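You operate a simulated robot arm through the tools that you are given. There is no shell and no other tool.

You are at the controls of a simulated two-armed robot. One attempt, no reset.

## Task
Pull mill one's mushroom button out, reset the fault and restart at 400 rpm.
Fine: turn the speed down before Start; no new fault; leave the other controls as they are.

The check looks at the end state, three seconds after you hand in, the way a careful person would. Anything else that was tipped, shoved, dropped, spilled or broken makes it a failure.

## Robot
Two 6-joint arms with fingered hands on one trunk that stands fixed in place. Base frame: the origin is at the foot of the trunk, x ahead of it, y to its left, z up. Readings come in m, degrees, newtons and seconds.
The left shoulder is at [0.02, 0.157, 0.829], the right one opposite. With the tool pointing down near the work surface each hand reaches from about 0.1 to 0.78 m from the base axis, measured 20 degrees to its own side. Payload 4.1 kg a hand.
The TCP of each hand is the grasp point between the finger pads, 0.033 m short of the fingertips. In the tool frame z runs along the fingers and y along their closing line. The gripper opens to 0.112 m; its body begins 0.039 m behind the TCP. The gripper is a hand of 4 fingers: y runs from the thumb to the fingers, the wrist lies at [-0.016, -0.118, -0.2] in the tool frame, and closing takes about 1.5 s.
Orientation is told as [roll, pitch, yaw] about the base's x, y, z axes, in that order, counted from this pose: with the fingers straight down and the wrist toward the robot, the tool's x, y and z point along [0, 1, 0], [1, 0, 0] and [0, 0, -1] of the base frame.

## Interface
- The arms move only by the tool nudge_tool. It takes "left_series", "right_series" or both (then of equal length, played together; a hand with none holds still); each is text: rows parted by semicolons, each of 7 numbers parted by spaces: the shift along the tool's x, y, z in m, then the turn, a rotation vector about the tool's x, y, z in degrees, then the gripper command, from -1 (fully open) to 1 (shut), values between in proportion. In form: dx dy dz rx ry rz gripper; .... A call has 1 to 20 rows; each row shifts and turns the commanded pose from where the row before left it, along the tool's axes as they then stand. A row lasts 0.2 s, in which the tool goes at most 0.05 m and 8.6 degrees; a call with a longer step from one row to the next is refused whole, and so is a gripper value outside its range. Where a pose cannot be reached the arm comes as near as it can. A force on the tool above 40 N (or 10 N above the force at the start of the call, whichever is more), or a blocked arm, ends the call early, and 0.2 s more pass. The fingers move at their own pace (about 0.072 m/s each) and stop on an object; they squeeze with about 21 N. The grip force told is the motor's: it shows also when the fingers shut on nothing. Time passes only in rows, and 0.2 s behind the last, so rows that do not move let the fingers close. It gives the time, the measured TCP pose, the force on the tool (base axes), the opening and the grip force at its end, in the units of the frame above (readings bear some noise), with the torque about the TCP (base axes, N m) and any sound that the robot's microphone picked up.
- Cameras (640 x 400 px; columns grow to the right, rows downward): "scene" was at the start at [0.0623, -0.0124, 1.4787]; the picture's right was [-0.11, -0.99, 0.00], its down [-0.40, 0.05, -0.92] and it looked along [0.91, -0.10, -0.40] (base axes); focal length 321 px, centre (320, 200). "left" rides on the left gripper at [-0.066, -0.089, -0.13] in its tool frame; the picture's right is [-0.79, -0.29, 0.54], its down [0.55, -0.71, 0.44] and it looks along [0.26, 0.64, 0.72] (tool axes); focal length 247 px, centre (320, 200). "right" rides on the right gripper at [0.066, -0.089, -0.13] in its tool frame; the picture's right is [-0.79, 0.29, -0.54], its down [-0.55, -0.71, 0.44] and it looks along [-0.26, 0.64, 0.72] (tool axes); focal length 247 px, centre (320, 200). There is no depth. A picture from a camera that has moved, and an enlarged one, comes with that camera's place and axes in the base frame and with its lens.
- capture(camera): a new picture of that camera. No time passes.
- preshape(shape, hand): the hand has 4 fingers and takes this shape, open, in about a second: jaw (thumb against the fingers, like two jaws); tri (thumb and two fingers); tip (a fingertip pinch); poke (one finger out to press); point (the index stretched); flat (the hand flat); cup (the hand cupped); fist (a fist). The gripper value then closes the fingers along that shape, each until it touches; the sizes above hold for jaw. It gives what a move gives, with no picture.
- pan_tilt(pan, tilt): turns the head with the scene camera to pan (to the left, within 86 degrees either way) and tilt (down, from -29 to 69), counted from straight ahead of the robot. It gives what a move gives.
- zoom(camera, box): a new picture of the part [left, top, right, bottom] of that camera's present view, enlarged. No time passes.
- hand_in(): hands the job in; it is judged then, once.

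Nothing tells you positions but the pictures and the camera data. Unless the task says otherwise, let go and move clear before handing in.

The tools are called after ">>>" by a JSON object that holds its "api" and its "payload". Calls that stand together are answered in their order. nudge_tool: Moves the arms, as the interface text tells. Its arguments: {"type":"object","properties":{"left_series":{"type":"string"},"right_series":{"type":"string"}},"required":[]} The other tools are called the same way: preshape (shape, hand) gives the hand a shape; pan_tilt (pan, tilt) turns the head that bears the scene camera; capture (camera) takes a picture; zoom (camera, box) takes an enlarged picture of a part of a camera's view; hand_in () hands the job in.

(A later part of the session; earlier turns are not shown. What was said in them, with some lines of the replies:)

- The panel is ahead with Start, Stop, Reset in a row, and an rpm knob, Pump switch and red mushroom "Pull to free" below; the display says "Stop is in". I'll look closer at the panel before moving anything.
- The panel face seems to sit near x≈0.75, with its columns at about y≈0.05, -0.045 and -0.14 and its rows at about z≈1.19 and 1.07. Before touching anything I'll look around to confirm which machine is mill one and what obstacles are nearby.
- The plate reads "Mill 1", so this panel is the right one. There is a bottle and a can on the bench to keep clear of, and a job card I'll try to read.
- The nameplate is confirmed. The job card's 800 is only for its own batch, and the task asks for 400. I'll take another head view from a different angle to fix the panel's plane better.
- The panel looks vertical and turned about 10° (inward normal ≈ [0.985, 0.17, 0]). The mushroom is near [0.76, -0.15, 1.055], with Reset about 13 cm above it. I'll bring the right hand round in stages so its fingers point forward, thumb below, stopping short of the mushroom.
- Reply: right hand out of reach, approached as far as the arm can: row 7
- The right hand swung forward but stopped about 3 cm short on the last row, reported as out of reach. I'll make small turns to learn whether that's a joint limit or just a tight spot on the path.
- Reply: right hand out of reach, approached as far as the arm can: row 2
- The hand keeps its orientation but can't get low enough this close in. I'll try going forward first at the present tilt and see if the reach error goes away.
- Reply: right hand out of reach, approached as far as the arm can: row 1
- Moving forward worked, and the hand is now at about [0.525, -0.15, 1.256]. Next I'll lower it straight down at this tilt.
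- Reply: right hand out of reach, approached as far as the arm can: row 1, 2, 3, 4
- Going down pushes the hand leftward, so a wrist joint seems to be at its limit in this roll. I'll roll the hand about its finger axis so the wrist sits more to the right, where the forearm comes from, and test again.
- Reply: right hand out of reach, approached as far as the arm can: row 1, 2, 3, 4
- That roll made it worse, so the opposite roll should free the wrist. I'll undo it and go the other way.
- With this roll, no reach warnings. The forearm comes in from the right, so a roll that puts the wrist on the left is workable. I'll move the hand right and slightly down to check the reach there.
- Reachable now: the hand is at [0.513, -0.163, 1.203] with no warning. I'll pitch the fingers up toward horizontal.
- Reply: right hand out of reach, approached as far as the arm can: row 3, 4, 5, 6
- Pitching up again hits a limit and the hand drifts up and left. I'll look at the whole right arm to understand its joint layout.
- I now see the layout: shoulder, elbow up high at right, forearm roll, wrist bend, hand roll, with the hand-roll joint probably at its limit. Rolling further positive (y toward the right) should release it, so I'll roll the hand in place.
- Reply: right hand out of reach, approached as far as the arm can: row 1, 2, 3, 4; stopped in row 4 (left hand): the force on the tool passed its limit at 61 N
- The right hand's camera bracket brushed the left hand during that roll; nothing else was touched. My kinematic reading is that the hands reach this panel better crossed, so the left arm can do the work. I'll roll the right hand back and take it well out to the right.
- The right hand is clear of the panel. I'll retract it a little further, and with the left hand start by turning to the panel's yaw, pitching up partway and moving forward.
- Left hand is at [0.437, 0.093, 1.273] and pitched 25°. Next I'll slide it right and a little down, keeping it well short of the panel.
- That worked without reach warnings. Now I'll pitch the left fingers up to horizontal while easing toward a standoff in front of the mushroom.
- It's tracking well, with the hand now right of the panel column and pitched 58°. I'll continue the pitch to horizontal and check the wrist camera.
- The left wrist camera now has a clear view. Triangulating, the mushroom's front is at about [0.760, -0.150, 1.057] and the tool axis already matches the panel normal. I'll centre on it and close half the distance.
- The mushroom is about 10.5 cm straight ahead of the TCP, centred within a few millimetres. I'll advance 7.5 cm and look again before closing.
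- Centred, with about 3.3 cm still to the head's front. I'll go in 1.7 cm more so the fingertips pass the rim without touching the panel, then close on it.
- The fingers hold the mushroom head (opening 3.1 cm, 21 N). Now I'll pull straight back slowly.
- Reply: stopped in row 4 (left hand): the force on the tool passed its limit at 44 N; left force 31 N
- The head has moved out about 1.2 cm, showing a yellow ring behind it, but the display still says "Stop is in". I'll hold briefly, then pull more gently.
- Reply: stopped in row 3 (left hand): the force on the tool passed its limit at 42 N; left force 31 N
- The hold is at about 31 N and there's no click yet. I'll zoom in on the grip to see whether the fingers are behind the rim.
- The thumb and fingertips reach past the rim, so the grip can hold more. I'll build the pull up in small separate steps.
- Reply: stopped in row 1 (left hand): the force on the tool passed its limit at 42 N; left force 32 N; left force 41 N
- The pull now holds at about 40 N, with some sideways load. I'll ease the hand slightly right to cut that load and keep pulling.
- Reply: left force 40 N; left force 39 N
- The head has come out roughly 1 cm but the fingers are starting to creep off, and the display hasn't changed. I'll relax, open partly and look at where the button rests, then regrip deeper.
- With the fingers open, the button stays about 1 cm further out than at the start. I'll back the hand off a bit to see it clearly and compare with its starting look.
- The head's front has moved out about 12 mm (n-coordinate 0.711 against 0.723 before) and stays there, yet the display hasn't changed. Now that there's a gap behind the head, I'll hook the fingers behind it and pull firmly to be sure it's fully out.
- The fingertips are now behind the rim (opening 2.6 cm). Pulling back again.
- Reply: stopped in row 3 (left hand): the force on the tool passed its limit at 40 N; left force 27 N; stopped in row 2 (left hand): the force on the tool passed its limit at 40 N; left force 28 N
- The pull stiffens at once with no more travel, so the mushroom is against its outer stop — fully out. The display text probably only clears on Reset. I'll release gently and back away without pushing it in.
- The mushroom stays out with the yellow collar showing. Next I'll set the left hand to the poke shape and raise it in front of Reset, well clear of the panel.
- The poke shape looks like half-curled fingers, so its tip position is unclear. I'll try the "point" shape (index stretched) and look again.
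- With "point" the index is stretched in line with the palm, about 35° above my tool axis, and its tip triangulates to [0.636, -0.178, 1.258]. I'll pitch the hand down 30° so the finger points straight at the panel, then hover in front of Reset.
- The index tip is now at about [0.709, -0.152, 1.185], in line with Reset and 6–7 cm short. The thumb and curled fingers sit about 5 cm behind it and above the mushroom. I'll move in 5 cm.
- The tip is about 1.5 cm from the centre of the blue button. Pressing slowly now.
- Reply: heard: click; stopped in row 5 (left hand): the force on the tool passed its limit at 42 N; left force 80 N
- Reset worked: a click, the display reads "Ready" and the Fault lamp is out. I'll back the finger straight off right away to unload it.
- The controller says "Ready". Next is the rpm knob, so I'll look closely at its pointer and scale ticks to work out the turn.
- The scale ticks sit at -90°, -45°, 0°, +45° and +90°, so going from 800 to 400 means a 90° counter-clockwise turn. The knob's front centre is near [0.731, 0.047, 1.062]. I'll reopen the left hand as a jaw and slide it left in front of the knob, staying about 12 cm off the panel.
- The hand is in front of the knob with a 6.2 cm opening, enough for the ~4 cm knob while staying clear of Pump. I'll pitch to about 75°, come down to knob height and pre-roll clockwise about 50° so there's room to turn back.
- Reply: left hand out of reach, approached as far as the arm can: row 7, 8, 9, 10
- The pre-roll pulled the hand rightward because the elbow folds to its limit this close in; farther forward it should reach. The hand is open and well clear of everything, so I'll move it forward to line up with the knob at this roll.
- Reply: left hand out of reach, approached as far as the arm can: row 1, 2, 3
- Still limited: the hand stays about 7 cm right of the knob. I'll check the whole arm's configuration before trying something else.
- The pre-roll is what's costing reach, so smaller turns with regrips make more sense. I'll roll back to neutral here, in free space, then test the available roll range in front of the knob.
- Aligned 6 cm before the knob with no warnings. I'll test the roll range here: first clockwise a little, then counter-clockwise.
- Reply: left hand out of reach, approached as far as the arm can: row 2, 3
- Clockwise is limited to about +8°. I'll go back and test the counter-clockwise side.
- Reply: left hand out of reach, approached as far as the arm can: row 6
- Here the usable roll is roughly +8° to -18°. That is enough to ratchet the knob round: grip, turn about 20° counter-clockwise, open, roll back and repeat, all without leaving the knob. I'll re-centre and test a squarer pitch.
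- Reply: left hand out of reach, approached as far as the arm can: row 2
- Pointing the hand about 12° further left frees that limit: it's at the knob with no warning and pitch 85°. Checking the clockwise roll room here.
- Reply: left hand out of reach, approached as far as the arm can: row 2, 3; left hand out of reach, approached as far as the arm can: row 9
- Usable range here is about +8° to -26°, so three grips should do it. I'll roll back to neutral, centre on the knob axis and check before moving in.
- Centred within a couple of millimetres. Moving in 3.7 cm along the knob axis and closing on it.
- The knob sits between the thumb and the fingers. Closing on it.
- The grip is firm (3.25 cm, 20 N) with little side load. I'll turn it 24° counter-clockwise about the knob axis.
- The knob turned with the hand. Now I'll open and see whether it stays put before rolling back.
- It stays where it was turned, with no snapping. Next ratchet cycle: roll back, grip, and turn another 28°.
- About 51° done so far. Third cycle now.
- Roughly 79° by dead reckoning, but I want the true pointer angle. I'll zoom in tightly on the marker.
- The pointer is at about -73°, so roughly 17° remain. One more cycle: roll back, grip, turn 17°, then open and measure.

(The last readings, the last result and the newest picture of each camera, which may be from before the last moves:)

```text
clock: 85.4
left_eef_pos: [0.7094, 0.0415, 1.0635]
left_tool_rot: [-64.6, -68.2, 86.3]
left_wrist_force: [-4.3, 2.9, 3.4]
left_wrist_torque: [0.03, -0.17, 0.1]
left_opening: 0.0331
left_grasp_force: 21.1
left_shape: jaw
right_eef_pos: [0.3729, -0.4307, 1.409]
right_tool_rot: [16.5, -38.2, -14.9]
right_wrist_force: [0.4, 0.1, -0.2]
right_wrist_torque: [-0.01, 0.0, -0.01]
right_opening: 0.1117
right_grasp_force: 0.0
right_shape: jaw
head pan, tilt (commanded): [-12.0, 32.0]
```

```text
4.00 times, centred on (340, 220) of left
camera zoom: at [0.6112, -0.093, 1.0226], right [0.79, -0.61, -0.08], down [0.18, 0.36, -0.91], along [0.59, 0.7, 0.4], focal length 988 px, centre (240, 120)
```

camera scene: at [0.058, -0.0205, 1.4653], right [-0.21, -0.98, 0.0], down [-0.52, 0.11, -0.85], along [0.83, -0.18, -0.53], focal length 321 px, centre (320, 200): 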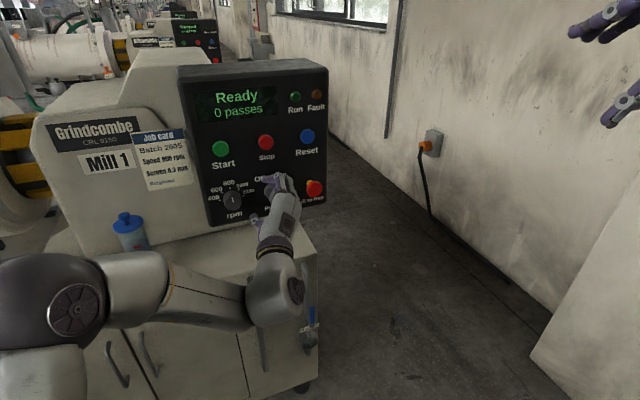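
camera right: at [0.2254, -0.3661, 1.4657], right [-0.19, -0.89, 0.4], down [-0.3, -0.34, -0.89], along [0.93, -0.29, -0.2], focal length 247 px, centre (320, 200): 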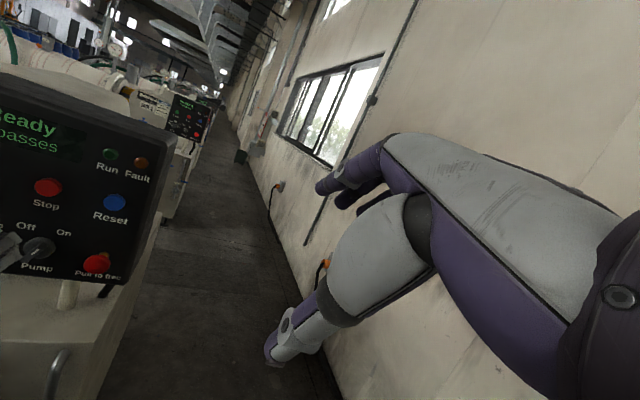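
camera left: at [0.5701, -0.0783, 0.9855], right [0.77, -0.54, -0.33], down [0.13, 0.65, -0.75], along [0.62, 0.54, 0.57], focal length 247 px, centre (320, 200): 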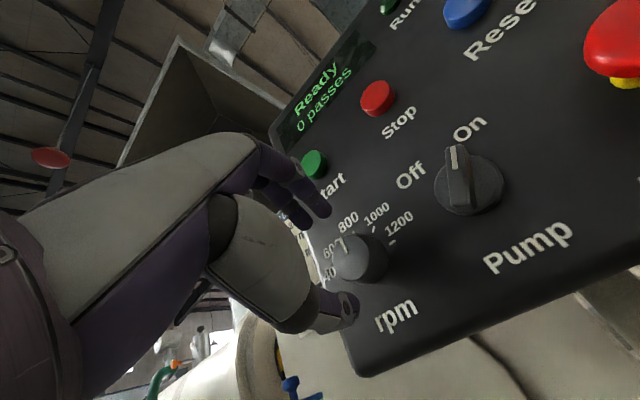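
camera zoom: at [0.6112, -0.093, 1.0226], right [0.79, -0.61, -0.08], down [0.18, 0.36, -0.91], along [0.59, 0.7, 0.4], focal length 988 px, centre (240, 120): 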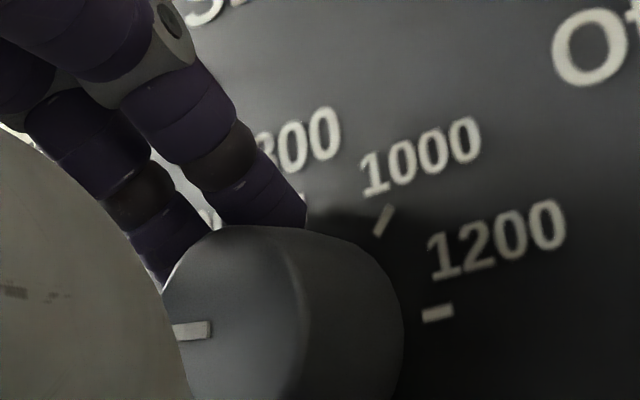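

Now about -84°. Turning another ~6° with the same grip.

>>> {"api": "nudge_tool", "payload": {"left_series": "0 0 0 0.76 -0.31 -3.4 1; 0 0 0 0.76 -0.31 -3.4 1; 0 0 0 0 0 0 1; 0 0 0 0 0 0 1"}}

>>> {"api": "zoom", "payload": {"camera": "left", "box": [290, 170, 390, 270]}}

```text
clock: 86.4
left_eef_pos: [0.7082, 0.0414, 1.0631]
left_tool_rot: [-68.0, -61.3, 89.3]
left_wrist_force: [-3.7, 3.0, 5.3]
left_wrist_torque: [0.06, -0.26, 0.14]
left_opening: 0.033
left_grasp_force: 21.0
left_shape: jaw
right_eef_pos: [0.3733, -0.432, 1.4081]
right_tool_rot: [16.6, -38.2, -15.0]
right_wrist_force: [0.1, -0.5, 0.0]
right_wrist_torque: [0.04, -0.02, 0.01]
right_opening: 0.1117
right_grasp_force: 0.1
right_shape: jaw
head pan, tilt (commanded): [-12.0, 32.0]
```

```text
4.00 times, centred on (340, 220) of left
camera zoom: at [0.6117, -0.0968, 1.0367], right [0.79, -0.62, 0.01], down [0.2, 0.25, -0.95], along [0.58, 0.75, 0.32], focal length 988 px, centre (240, 120)
```

zoom: 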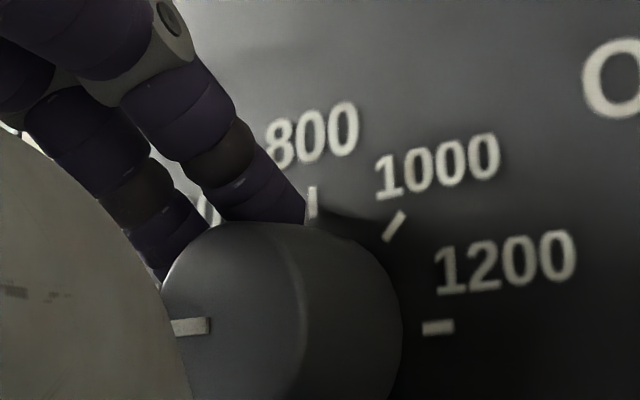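

By my measurement the pointer is now at about -90°, the 400 mark. I'll open and back straight off to check it with the head camera.

>>> {"api": "nudge_tool", "payload": {"left_series": "0 0 0 0 0 0 0.3; 0 0 0 0 0 0 -0.1; 0 0 0 0 0 0 -0.2; 0 0 0 0 0 0 -0.2; 0.0028 -0.001 -0.0121 0 0 0 -0.2; 0.0056 -0.0018 -0.0242 0 0 0 -0.2; 0.0056 -0.0018 -0.0242 0 0 0 -0.2; 0.0056 -0.0018 -0.0242 0 0 0 -0.2; -0.03 -0.02 0 0 0 0 -0.2; -0.03 -0.02 0 0 0 0 -0.2; -0.03 -0.02 0 0 0 0 -0.2; 0 0 0 0 0 0 -0.2"}}

>>> {"api": "zoom", "payload": {"camera": "scene", "box": [195, 150, 265, 210]}}

>>> {"api": "zoom", "payload": {"camera": "scene", "box": [160, 50, 400, 290]}}

>>> {"api": "capture", "payload": {"camera": "left"}}

```text
clock: 89.0
left_eef_pos: [0.6687, -0.0841, 1.0625]
left_tool_rot: [-68.0, -61.5, 89.2]
left_wrist_force: [0.1, 0.2, -0.1]
left_wrist_torque: [-0.02, 0.0, 0.0]
left_opening: 0.0669
left_grasp_force: 0.0
left_shape: jaw
left hand out of reach, approached as far as the arm can: row 8
right_eef_pos: [0.3723, -0.4309, 1.4072]
right_tool_rot: [16.5, -38.2, -15.0]
right_wrist_force: [-0.1, 0.0, 0.0]
right_wrist_torque: [-0.01, -0.02, 0.0]
right_opening: 0.1121
right_grasp_force: 0.1
right_shape: jaw
head pan, tilt (commanded): [-12.0, 32.0]
```

```text
6.67 times, centred on (230, 180) of scene
camera zoom: at [0.058, -0.0204, 1.4653], right [-0.21, -0.98, 0.0], down [-0.52, 0.11, -0.85], along [0.83, -0.18, -0.53], focal length 2141 px, centre (920, 333)
```

zoom: 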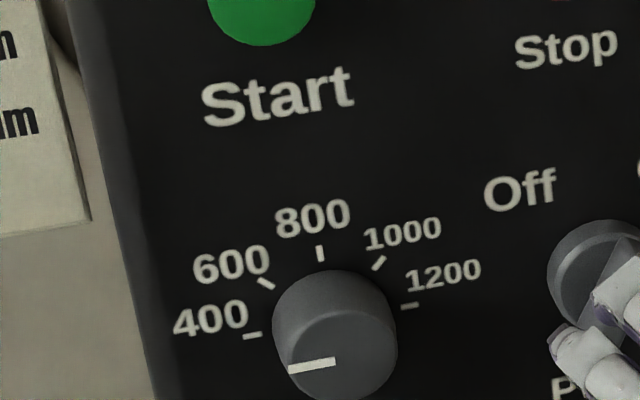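

```text
1.67 times, centred on (280, 170) of scene
camera zoom: at [0.058, -0.0204, 1.4653], right [-0.21, -0.98, 0.0], down [-0.52, 0.11, -0.85], along [0.83, -0.18, -0.53], focal length 535 px, centre (387, 250)
```

zoom: 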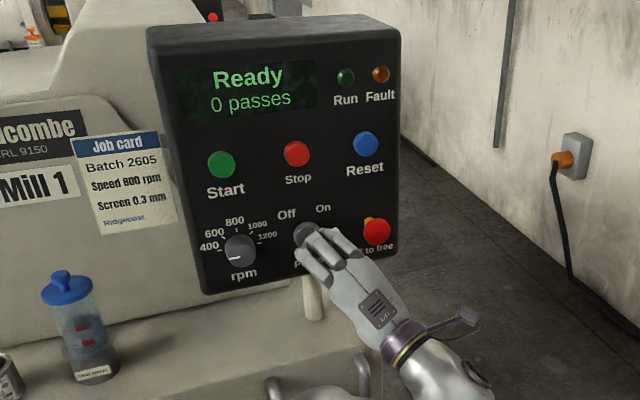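

```text
taken
camera left: at [0.5711, -0.2212, 1.0354], right [0.79, -0.62, 0.0], down [0.2, 0.25, -0.95], along [0.58, 0.75, 0.32], focal length 247 px, centre (320, 200)
```

left: 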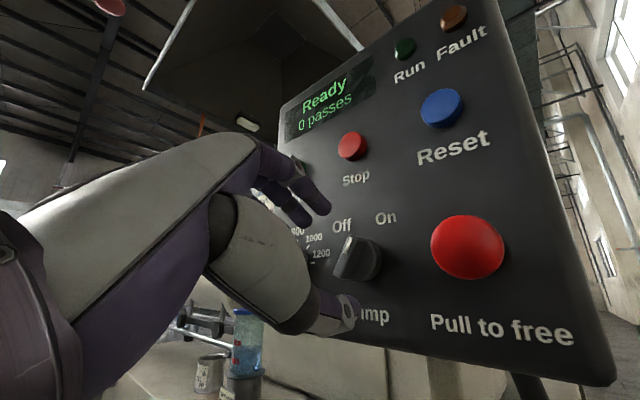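

The pointer now lies along the 400 tick; the Pump, Stop and mushroom look unchanged. I'll measure the pointer more precisely at higher zoom.

>>> {"api": "zoom", "payload": {"camera": "scene", "box": [215, 170, 245, 200]}}

```text
13.33 times, centred on (230, 185) of scene
camera zoom: at [0.058, -0.0204, 1.4653], right [-0.21, -0.98, 0.0], down [-0.52, 0.11, -0.85], along [0.83, -0.18, -0.53], focal length 4282 px, centre (1520, 400)
```

zoom: 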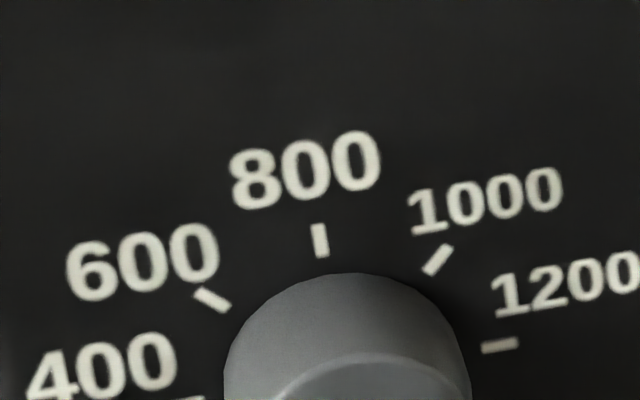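

>>> {"api": "zoom", "payload": {"camera": "scene", "box": [217, 184, 247, 214]}}

>>> {"api": "zoom", "payload": {"camera": "scene", "box": [250, 165, 310, 215]}}

```text
13.33 times, centred on (232, 199) of scene
camera zoom: at [0.058, -0.0204, 1.4653], right [-0.21, -0.98, 0.0], down [-0.52, 0.11, -0.85], along [0.83, -0.18, -0.53], focal length 4282 px, centre (1493, 213)
```

zoom: 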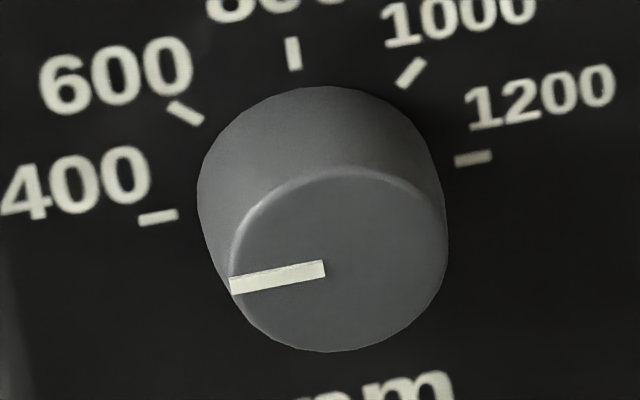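

```text
8.00 times, centred on (280, 190) of scene
camera zoom: at [0.058, -0.0204, 1.4653], right [-0.21, -0.98, 0.0], down [-0.52, 0.11, -0.85], along [0.83, -0.18, -0.53], focal length 2569 px, centre (640, 280)
```

zoom: 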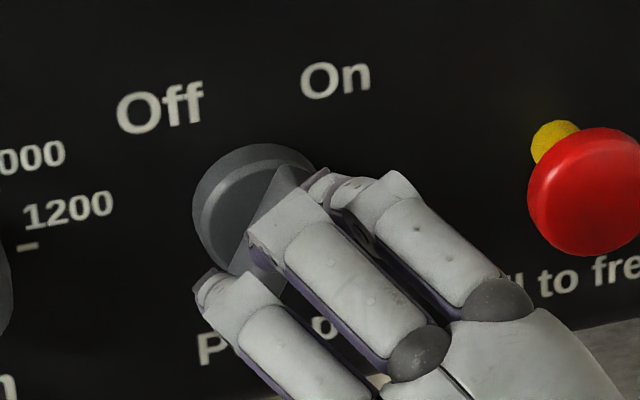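

Within my measurement error the pointer is on 400. Next is Start. I'll roll the hand back to neutral, back off, and re-pitch it for pressing.

>>> {"api": "nudge_tool", "payload": {"left_series": "0.0055 -0.0022 -0.0243 0 0 0 -0.2; 0 0 0 -1.74 0.7 7.78 -0.2; 0 0 0 -1.74 0.7 7.78 -0.2; 0 0 0 -1.74 0.7 7.78 -0.2; 0.0055 -0.0022 -0.0243 8.3 0 0 -0.2; 0 0 0 8.3 0 0 -0.2; 0 0 0 8.3 0 0 -0.2; 0 0 0 0 0 0 -0.2"}}

>>> {"api": "capture", "payload": {"camera": "scene"}}

```text
clock: 90.8
left_eef_pos: [0.6192, -0.0912, 1.0631]
left_tool_rot: [-5.9, -59.0, 27.5]
left_wrist_force: [-0.3, 0.4, -0.6]
left_wrist_torque: [-0.01, -0.01, 0.03]
left_opening: 0.0669
left_grasp_force: 0.1
left_shape: jaw
right_eef_pos: [0.3731, -0.4306, 1.409]
right_tool_rot: [16.6, -38.2, -15.0]
right_wrist_force: [-0.8, -0.4, 0.2]
right_wrist_torque: [-0.01, 0.0, -0.01]
right_opening: 0.1119
right_grasp_force: 0.0
right_shape: jaw
head pan, tilt (commanded): [-12.0, 32.0]
```

```text
taken
camera scene: at [0.0581, -0.0205, 1.4653], right [-0.21, -0.98, 0.0], down [-0.52, 0.11, -0.85], along [0.83, -0.18, -0.53], focal length 321 px, centre (320, 200)
```

scene: 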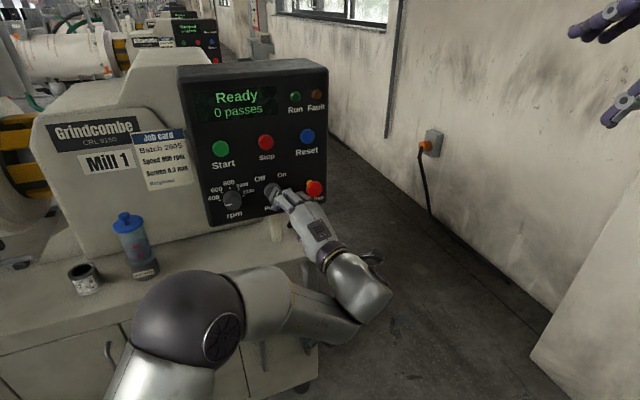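

The hand is clear. I'll set "point" again, straighten the yaw, and move up and left to hover in front of Start.

>>> {"api": "preshape", "payload": {"shape": "point", "hand": "left"}}

>>> {"api": "nudge_tool", "payload": {"left_series": "0 0 0 0.27 -4.29 2.56 -1; 0 0 0 0.27 -4.29 2.56 -1; 0 0.022 -0.01 0 0 0 -1; 0 0.022 0 0 0 0 -1; 0.032 0.0222 0 0 0 0 -1; 0.032 0.0222 0 0 0 0 -1; 0.032 0 0 0 0 0 -1; 0.032 0 0 0 0 0 -1; 0 0 0 0 0 0 -1"}}

>>> {"api": "zoom", "payload": {"camera": "scene", "box": [160, 60, 320, 220]}}

>>> {"api": "capture", "payload": {"camera": "left"}}

```text
clock: 91.7
left_eef_pos: [0.6188, -0.0912, 1.0627]
left_tool_rot: [-5.8, -59.1, 27.4]
left_wrist_force: [-0.1, -1.0, 0.5]
left_wrist_torque: [-0.02, -0.02, 0.02]
left_opening: 0.1055
left_grasp_force: 0.0
left_shape: point
right_eef_pos: [0.3736, -0.4309, 1.4075]
right_tool_rot: [16.7, -38.2, -15.0]
right_wrist_force: [-0.5, 0.5, 0.2]
right_wrist_torque: [-0.01, 0.01, 0.0]
right_opening: 0.1118
right_grasp_force: 0.0
right_shape: jaw
head pan, tilt (commanded): [-12.0, 32.0]
```

```text
clock: 93.7
left_eef_pos: [0.6272, 0.0457, 1.1373]
left_tool_rot: [-5.8, -59.2, 17.4]
left_wrist_force: [-0.5, 0.2, 0.4]
left_wrist_torque: [-0.01, -0.05, 0.01]
left_opening: 0.1055
left_grasp_force: 0.0
left_shape: point
right_eef_pos: [0.3737, -0.4309, 1.4086]
right_tool_rot: [16.7, -38.2, -15.1]
right_wrist_force: [-0.1, -0.6, -0.6]
right_wrist_torque: [0.0, 0.02, 0.03]
right_opening: 0.1116
right_grasp_force: 0.1
right_shape: jaw
head pan, tilt (commanded): [-12.0, 32.0]
```

```text
2.50 times, centred on (240, 140) of scene
camera zoom: at [0.0581, -0.0206, 1.4653], right [-0.21, -0.98, 0.0], down [-0.52, 0.11, -0.85], along [0.83, -0.18, -0.53], focal length 803 px, centre (520, 350)
```

zoom: 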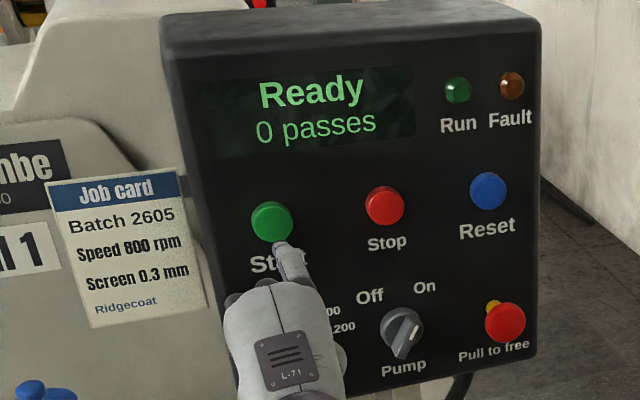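

```text
taken
camera left: at [0.4886, -0.0535, 1.1293], right [0.48, -0.73, -0.48], down [-0.1, 0.5, -0.86], along [0.87, 0.46, 0.17], focal length 247 px, centre (320, 200)
```

left: 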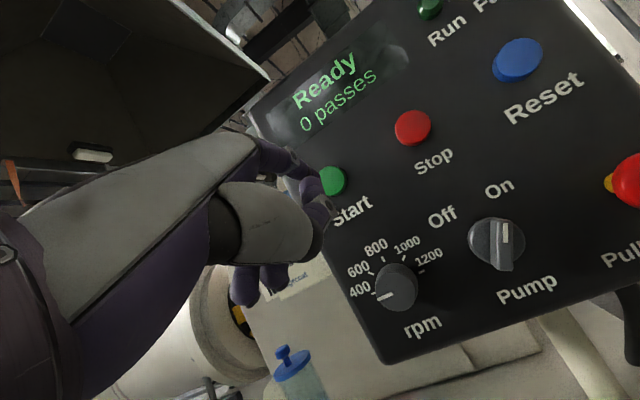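

The finger is lined up with Start, about 5.7 cm short. From this angle the rpm pointer is visible too, so I'll double-check it before starting.

>>> {"api": "zoom", "payload": {"camera": "left", "box": [340, 230, 460, 330]}}

```text
4.00 times, centred on (400, 280) of left
camera zoom: at [0.4886, -0.0535, 1.1293], right [0.48, -0.73, -0.48], down [-0.1, 0.5, -0.86], along [0.87, 0.46, 0.17], focal length 988 px, centre (0, -120)
```

zoom: 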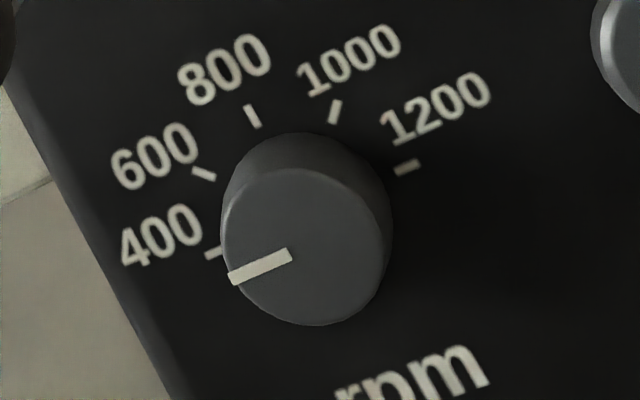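

The pointer is parallel to the 400/1200 ticks, so it's at 400. Moving in to about 1 cm from Start.

>>> {"api": "nudge_tool", "payload": {"left_series": "-0.001 0.0117 0.0198 0 0 0 -1; -0.001 0.0117 0.0198 0 0 0 -1; 0 0 0 0 0 0 -1"}}

>>> {"api": "zoom", "payload": {"camera": "scene", "box": [180, 110, 280, 200]}}

>>> {"api": "zoom", "payload": {"camera": "left", "box": [240, 80, 440, 240]}}

```text
clock: 94.5
left_eef_pos: [0.6729, 0.0529, 1.137]
left_tool_rot: [-5.7, -59.1, 17.5]
left_wrist_force: [-2.4, -0.7, -0.2]
left_wrist_torque: [-0.02, -0.11, 0.0]
left_opening: 0.1054
left_grasp_force: 0.1
left_shape: point
right_eef_pos: [0.3736, -0.4314, 1.4081]
right_tool_rot: [16.5, -38.2, -15.1]
right_wrist_force: [-0.7, 0.0, -0.1]
right_wrist_torque: [0.01, 0.02, 0.04]
right_opening: 0.1118
right_grasp_force: 0.0
right_shape: jaw
head pan, tilt (commanded): [-12.0, 32.0]
heard: click
```

```text
4.44 times, centred on (230, 155) of scene
camera zoom: at [0.0578, -0.0205, 1.4653], right [-0.21, -0.98, 0.0], down [-0.52, 0.11, -0.85], along [0.83, -0.18, -0.53], focal length 1427 px, centre (720, 400)
```

zoom: 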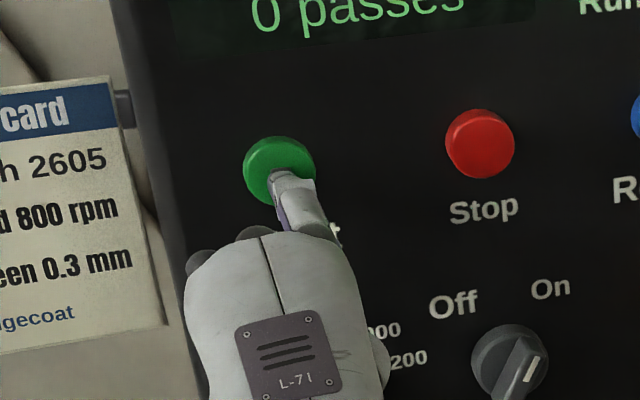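

```text
2.50 times, centred on (340, 160) of left
camera zoom: at [0.5351, -0.0454, 1.1291], right [0.48, -0.73, -0.48], down [-0.1, 0.5, -0.86], along [0.87, 0.46, 0.17], focal length 617 px, centre (270, 300)
```

zoom: 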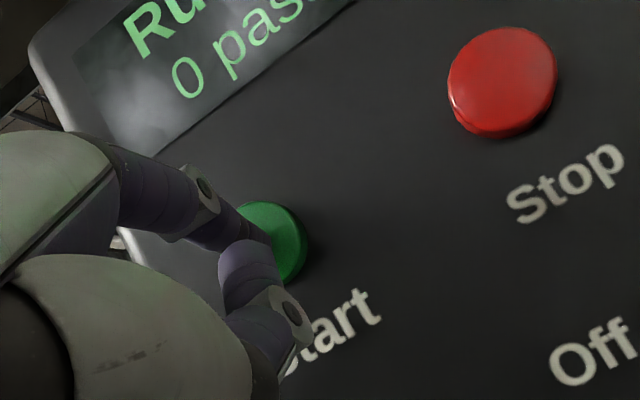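

A click at light contact: Start went in and the display shows "Ru…". I'll back straight off and read the panel.

>>> {"api": "nudge_tool", "payload": {"left_series": "0.001 -0.0117 -0.0198 0 0 0 -1; 0.001 -0.0117 -0.0198 0 0 0 -1; 0.001 -0.0117 -0.0198 0 0 0 -1; 0.001 -0.0117 -0.0198 0 0 0 -1; 0 0 0 0 0 0 -1"}}

>>> {"api": "zoom", "payload": {"camera": "scene", "box": [160, 50, 350, 240]}}

>>> {"api": "zoom", "payload": {"camera": "left", "box": [240, 0, 640, 320]}}

```text
clock: 95.7
left_eef_pos: [0.5806, 0.0377, 1.1357]
left_tool_rot: [-5.7, -59.0, 17.5]
left_wrist_force: [-0.3, -0.7, -0.4]
left_wrist_torque: [0.0, 0.0, 0.03]
left_opening: 0.1059
left_grasp_force: 0.1
left_shape: point
right_eef_pos: [0.3723, -0.432, 1.4081]
right_tool_rot: [16.6, -38.2, -15.1]
right_wrist_force: [-0.1, 0.5, 0.7]
right_wrist_torque: [0.0, 0.01, 0.02]
right_opening: 0.1119
right_grasp_force: 0.0
right_shape: jaw
head pan, tilt (commanded): [-12.0, 32.0]
```

```text
2.11 times, centred on (255, 145) of scene
camera zoom: at [0.0581, -0.0205, 1.4653], right [-0.21, -0.98, 0.0], down [-0.52, 0.11, -0.85], along [0.83, -0.18, -0.53], focal length 676 px, centre (457, 316)
```

zoom: 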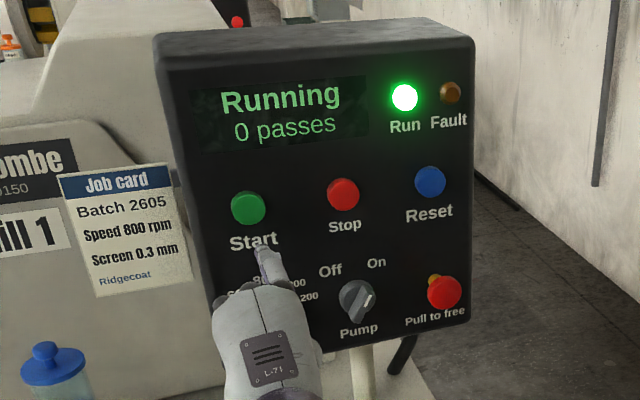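

```text
1.25 times, centred on (440, 160) of left
camera zoom: at [0.4425, -0.0611, 1.1282], right [0.48, -0.73, -0.48], down [-0.1, 0.5, -0.86], along [0.87, 0.47, 0.17], focal length 309 px, centre (170, 250)
```

zoom: 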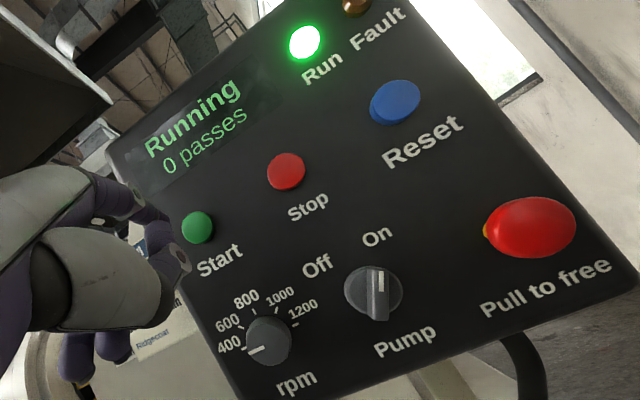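

The mill is "Running" with the Run lamp lit, Fault off, rpm on 400 and Pump still On. I'll take the left hand well clear and give it a moment to see that no fault comes up.

>>> {"api": "nudge_tool", "payload": {"left_series": "-0.0276 0.0065 -0.0256 0 0 0 -1; -0.0276 0.0065 -0.0256 0 0 0 -1; -0.0276 0.0065 -0.0256 0 0 0 -1; -0.0276 0.0065 -0.0256 0 0 0 -1; -0.0276 0.0065 -0.0256 0 0 0 -1; 0 0 0 0 0 0 -1; 0 0 0 0 0 0 -1; 0 0 0 0 0 0 -1; 0 0 0 0 0 0 -1; 0 0 0 0 0 0 -1"}}

>>> {"api": "capture", "payload": {"camera": "scene"}}

>>> {"api": "zoom", "payload": {"camera": "scene", "box": [160, 50, 350, 240]}}

```text
clock: 97.9
left_eef_pos: [0.5178, -0.1119, 1.2372]
left_tool_rot: [-5.8, -59.1, 17.3]
left_wrist_force: [0.2, -0.4, -0.2]
left_wrist_torque: [0.01, -0.01, 0.0]
left_opening: 0.1059
left_grasp_force: 0.0
left_shape: point
right_eef_pos: [0.3741, -0.4315, 1.4074]
right_tool_rot: [16.6, -38.1, -15.0]
right_wrist_force: [-0.3, -0.1, 0.1]
right_wrist_torque: [-0.03, 0.01, -0.03]
right_opening: 0.1117
right_grasp_force: 0.0
right_shape: jaw
head pan, tilt (commanded): [-12.0, 32.0]
```

```text
taken
camera scene: at [0.058, -0.0205, 1.4653], right [-0.21, -0.98, 0.0], down [-0.52, 0.11, -0.85], along [0.83, -0.18, -0.53], focal length 321 px, centre (320, 200)
```

scene: 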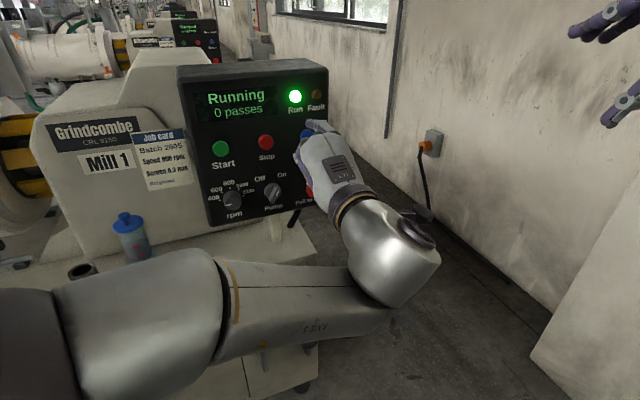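

```text
2.11 times, centred on (255, 145) of scene
camera zoom: at [0.058, -0.0205, 1.4653], right [-0.21, -0.98, 0.0], down [-0.52, 0.11, -0.85], along [0.83, -0.18, -0.53], focal length 676 px, centre (457, 316)
```

zoom: 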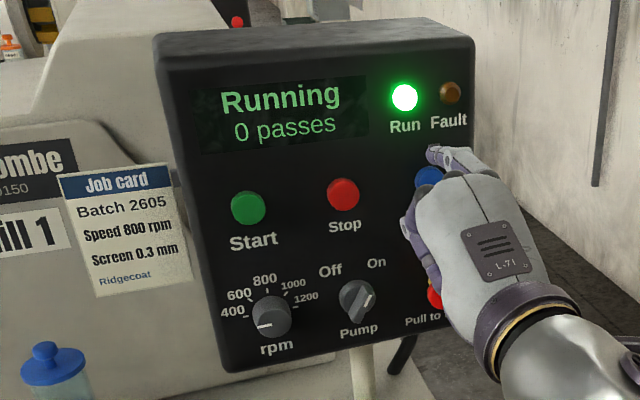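

>>> {"api": "zoom", "payload": {"camera": "scene", "box": [217, 180, 247, 210]}}

>>> {"api": "nudge_tool", "payload": {"left_series": "0 0.02 -0.03 0 0 0 -1; 0 0.02 -0.03 0 0 0 -1; 0 0.02 -0.02 0 0 0 -1; 0 0 0 0 0 0 -1; 0 0 0 0 0 0 -1; 0 0 0 0 0 0 -1"}}

>>> {"api": "zoom", "payload": {"camera": "right", "box": [0, 60, 240, 320]}}

>>> {"api": "capture", "payload": {"camera": "left"}}

```text
13.33 times, centred on (232, 195) of scene
camera zoom: at [0.058, -0.0205, 1.4653], right [-0.21, -0.98, 0.0], down [-0.52, 0.11, -0.85], along [0.83, -0.18, -0.53], focal length 4282 px, centre (1493, 267)
```

zoom: 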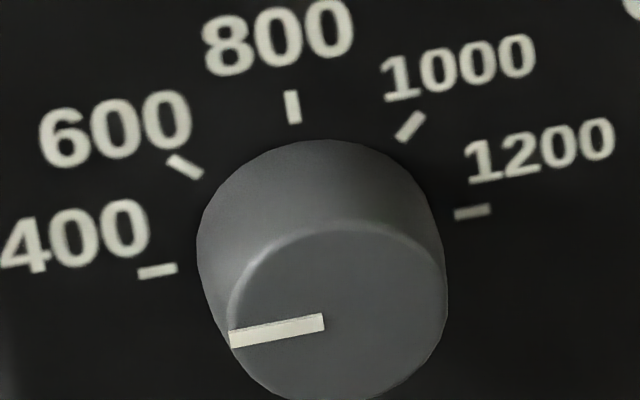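

```text
clock: 99.3
left_eef_pos: [0.4788, -0.1154, 1.3308]
left_tool_rot: [-5.9, -59.0, 17.5]
left_wrist_force: [-0.4, 0.4, 0.1]
left_wrist_torque: [0.03, 0.0, -0.02]
left_opening: 0.1056
left_grasp_force: 0.0
left_shape: point
right_eef_pos: [0.3745, -0.4319, 1.408]
right_tool_rot: [16.7, -38.3, -15.0]
right_wrist_force: [0.5, 0.3, -0.2]
right_wrist_torque: [-0.03, 0.0, 0.01]
right_opening: 0.1116
right_grasp_force: 0.0
right_shape: jaw
head pan, tilt (commanded): [-12.0, 32.0]
```

```text
1.54 times, centred on (120, 190) of right
camera zoom: at [0.2254, -0.3661, 1.4657], right [-0.19, -0.89, 0.4], down [-0.3, -0.34, -0.89], along [0.93, -0.29, -0.2], focal length 380 px, centre (628, 215)
```

zoom: 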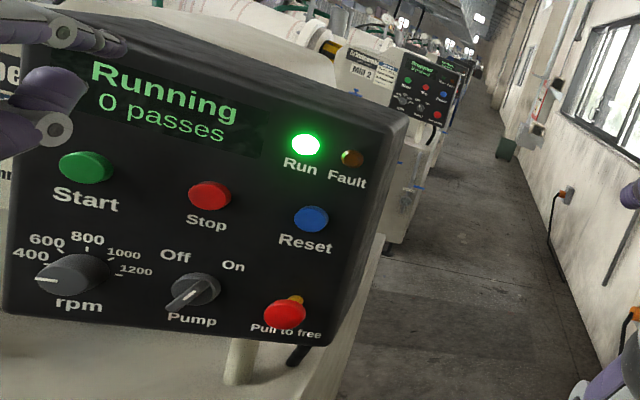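

```text
taken
camera left: at [0.3411, -0.2144, 1.3227], right [0.48, -0.73, -0.48], down [-0.1, 0.5, -0.86], along [0.87, 0.46, 0.17], focal length 247 px, centre (320, 200)
```

left: 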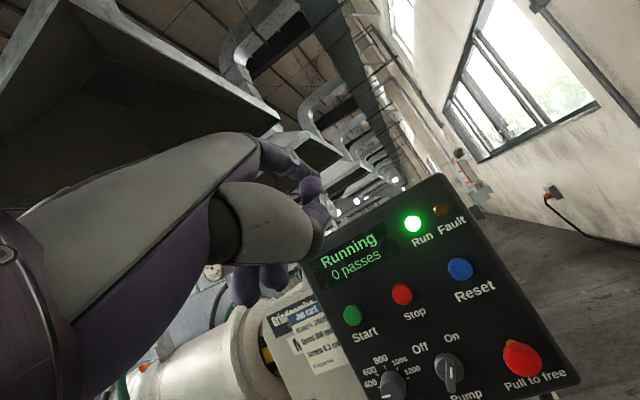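

Everything checks out: "Running" with the Run lamp lit and Fault off, mushroom out with its yellow collar showing, rpm pointer parallel to the 400 tick within about half a degree. Pump still reads On, nothing nearby was disturbed and both hands are clear. Handing in.

>>> {"api": "hand_in", "payload": {}}

```text
The job is handed in.
```

Mill 1 is running at 400 rpm. The mushroom button is out, the fault is cleared, and the speed was turned down before I pressed Start.

- **Mushroom:** it came out about 12 mm to its stop. The display kept saying "Stop is in" until I pressed Reset.
- **Reset:** it cleared the fault and the display read "Ready". I pressed harder than intended: the finger kept pushing after the click, to about 80 N. The button looks normal.
- **Speed:** the pointer was at 800, and I turned it to 400 in four grips. It sits on the 400 tick to within about half a degree by my measurement. The display doesn't show rpm, so that is a reading of the knob. The job card on the mill says 800, but I followed your 400.
- **Start:** a light press. In the last pictures, about 4 seconds later, it showed "Running" with the Run lamp on and the Fault lamp off.
- **Other controls:** Pump, Stop and the panel otherwise look unchanged. Both hands are clear of the panel.

Early on, the right hand's camera bracket bumped the left hand while I was finding a workable arm position. The force peaked at 61 N; nothing else was touched.
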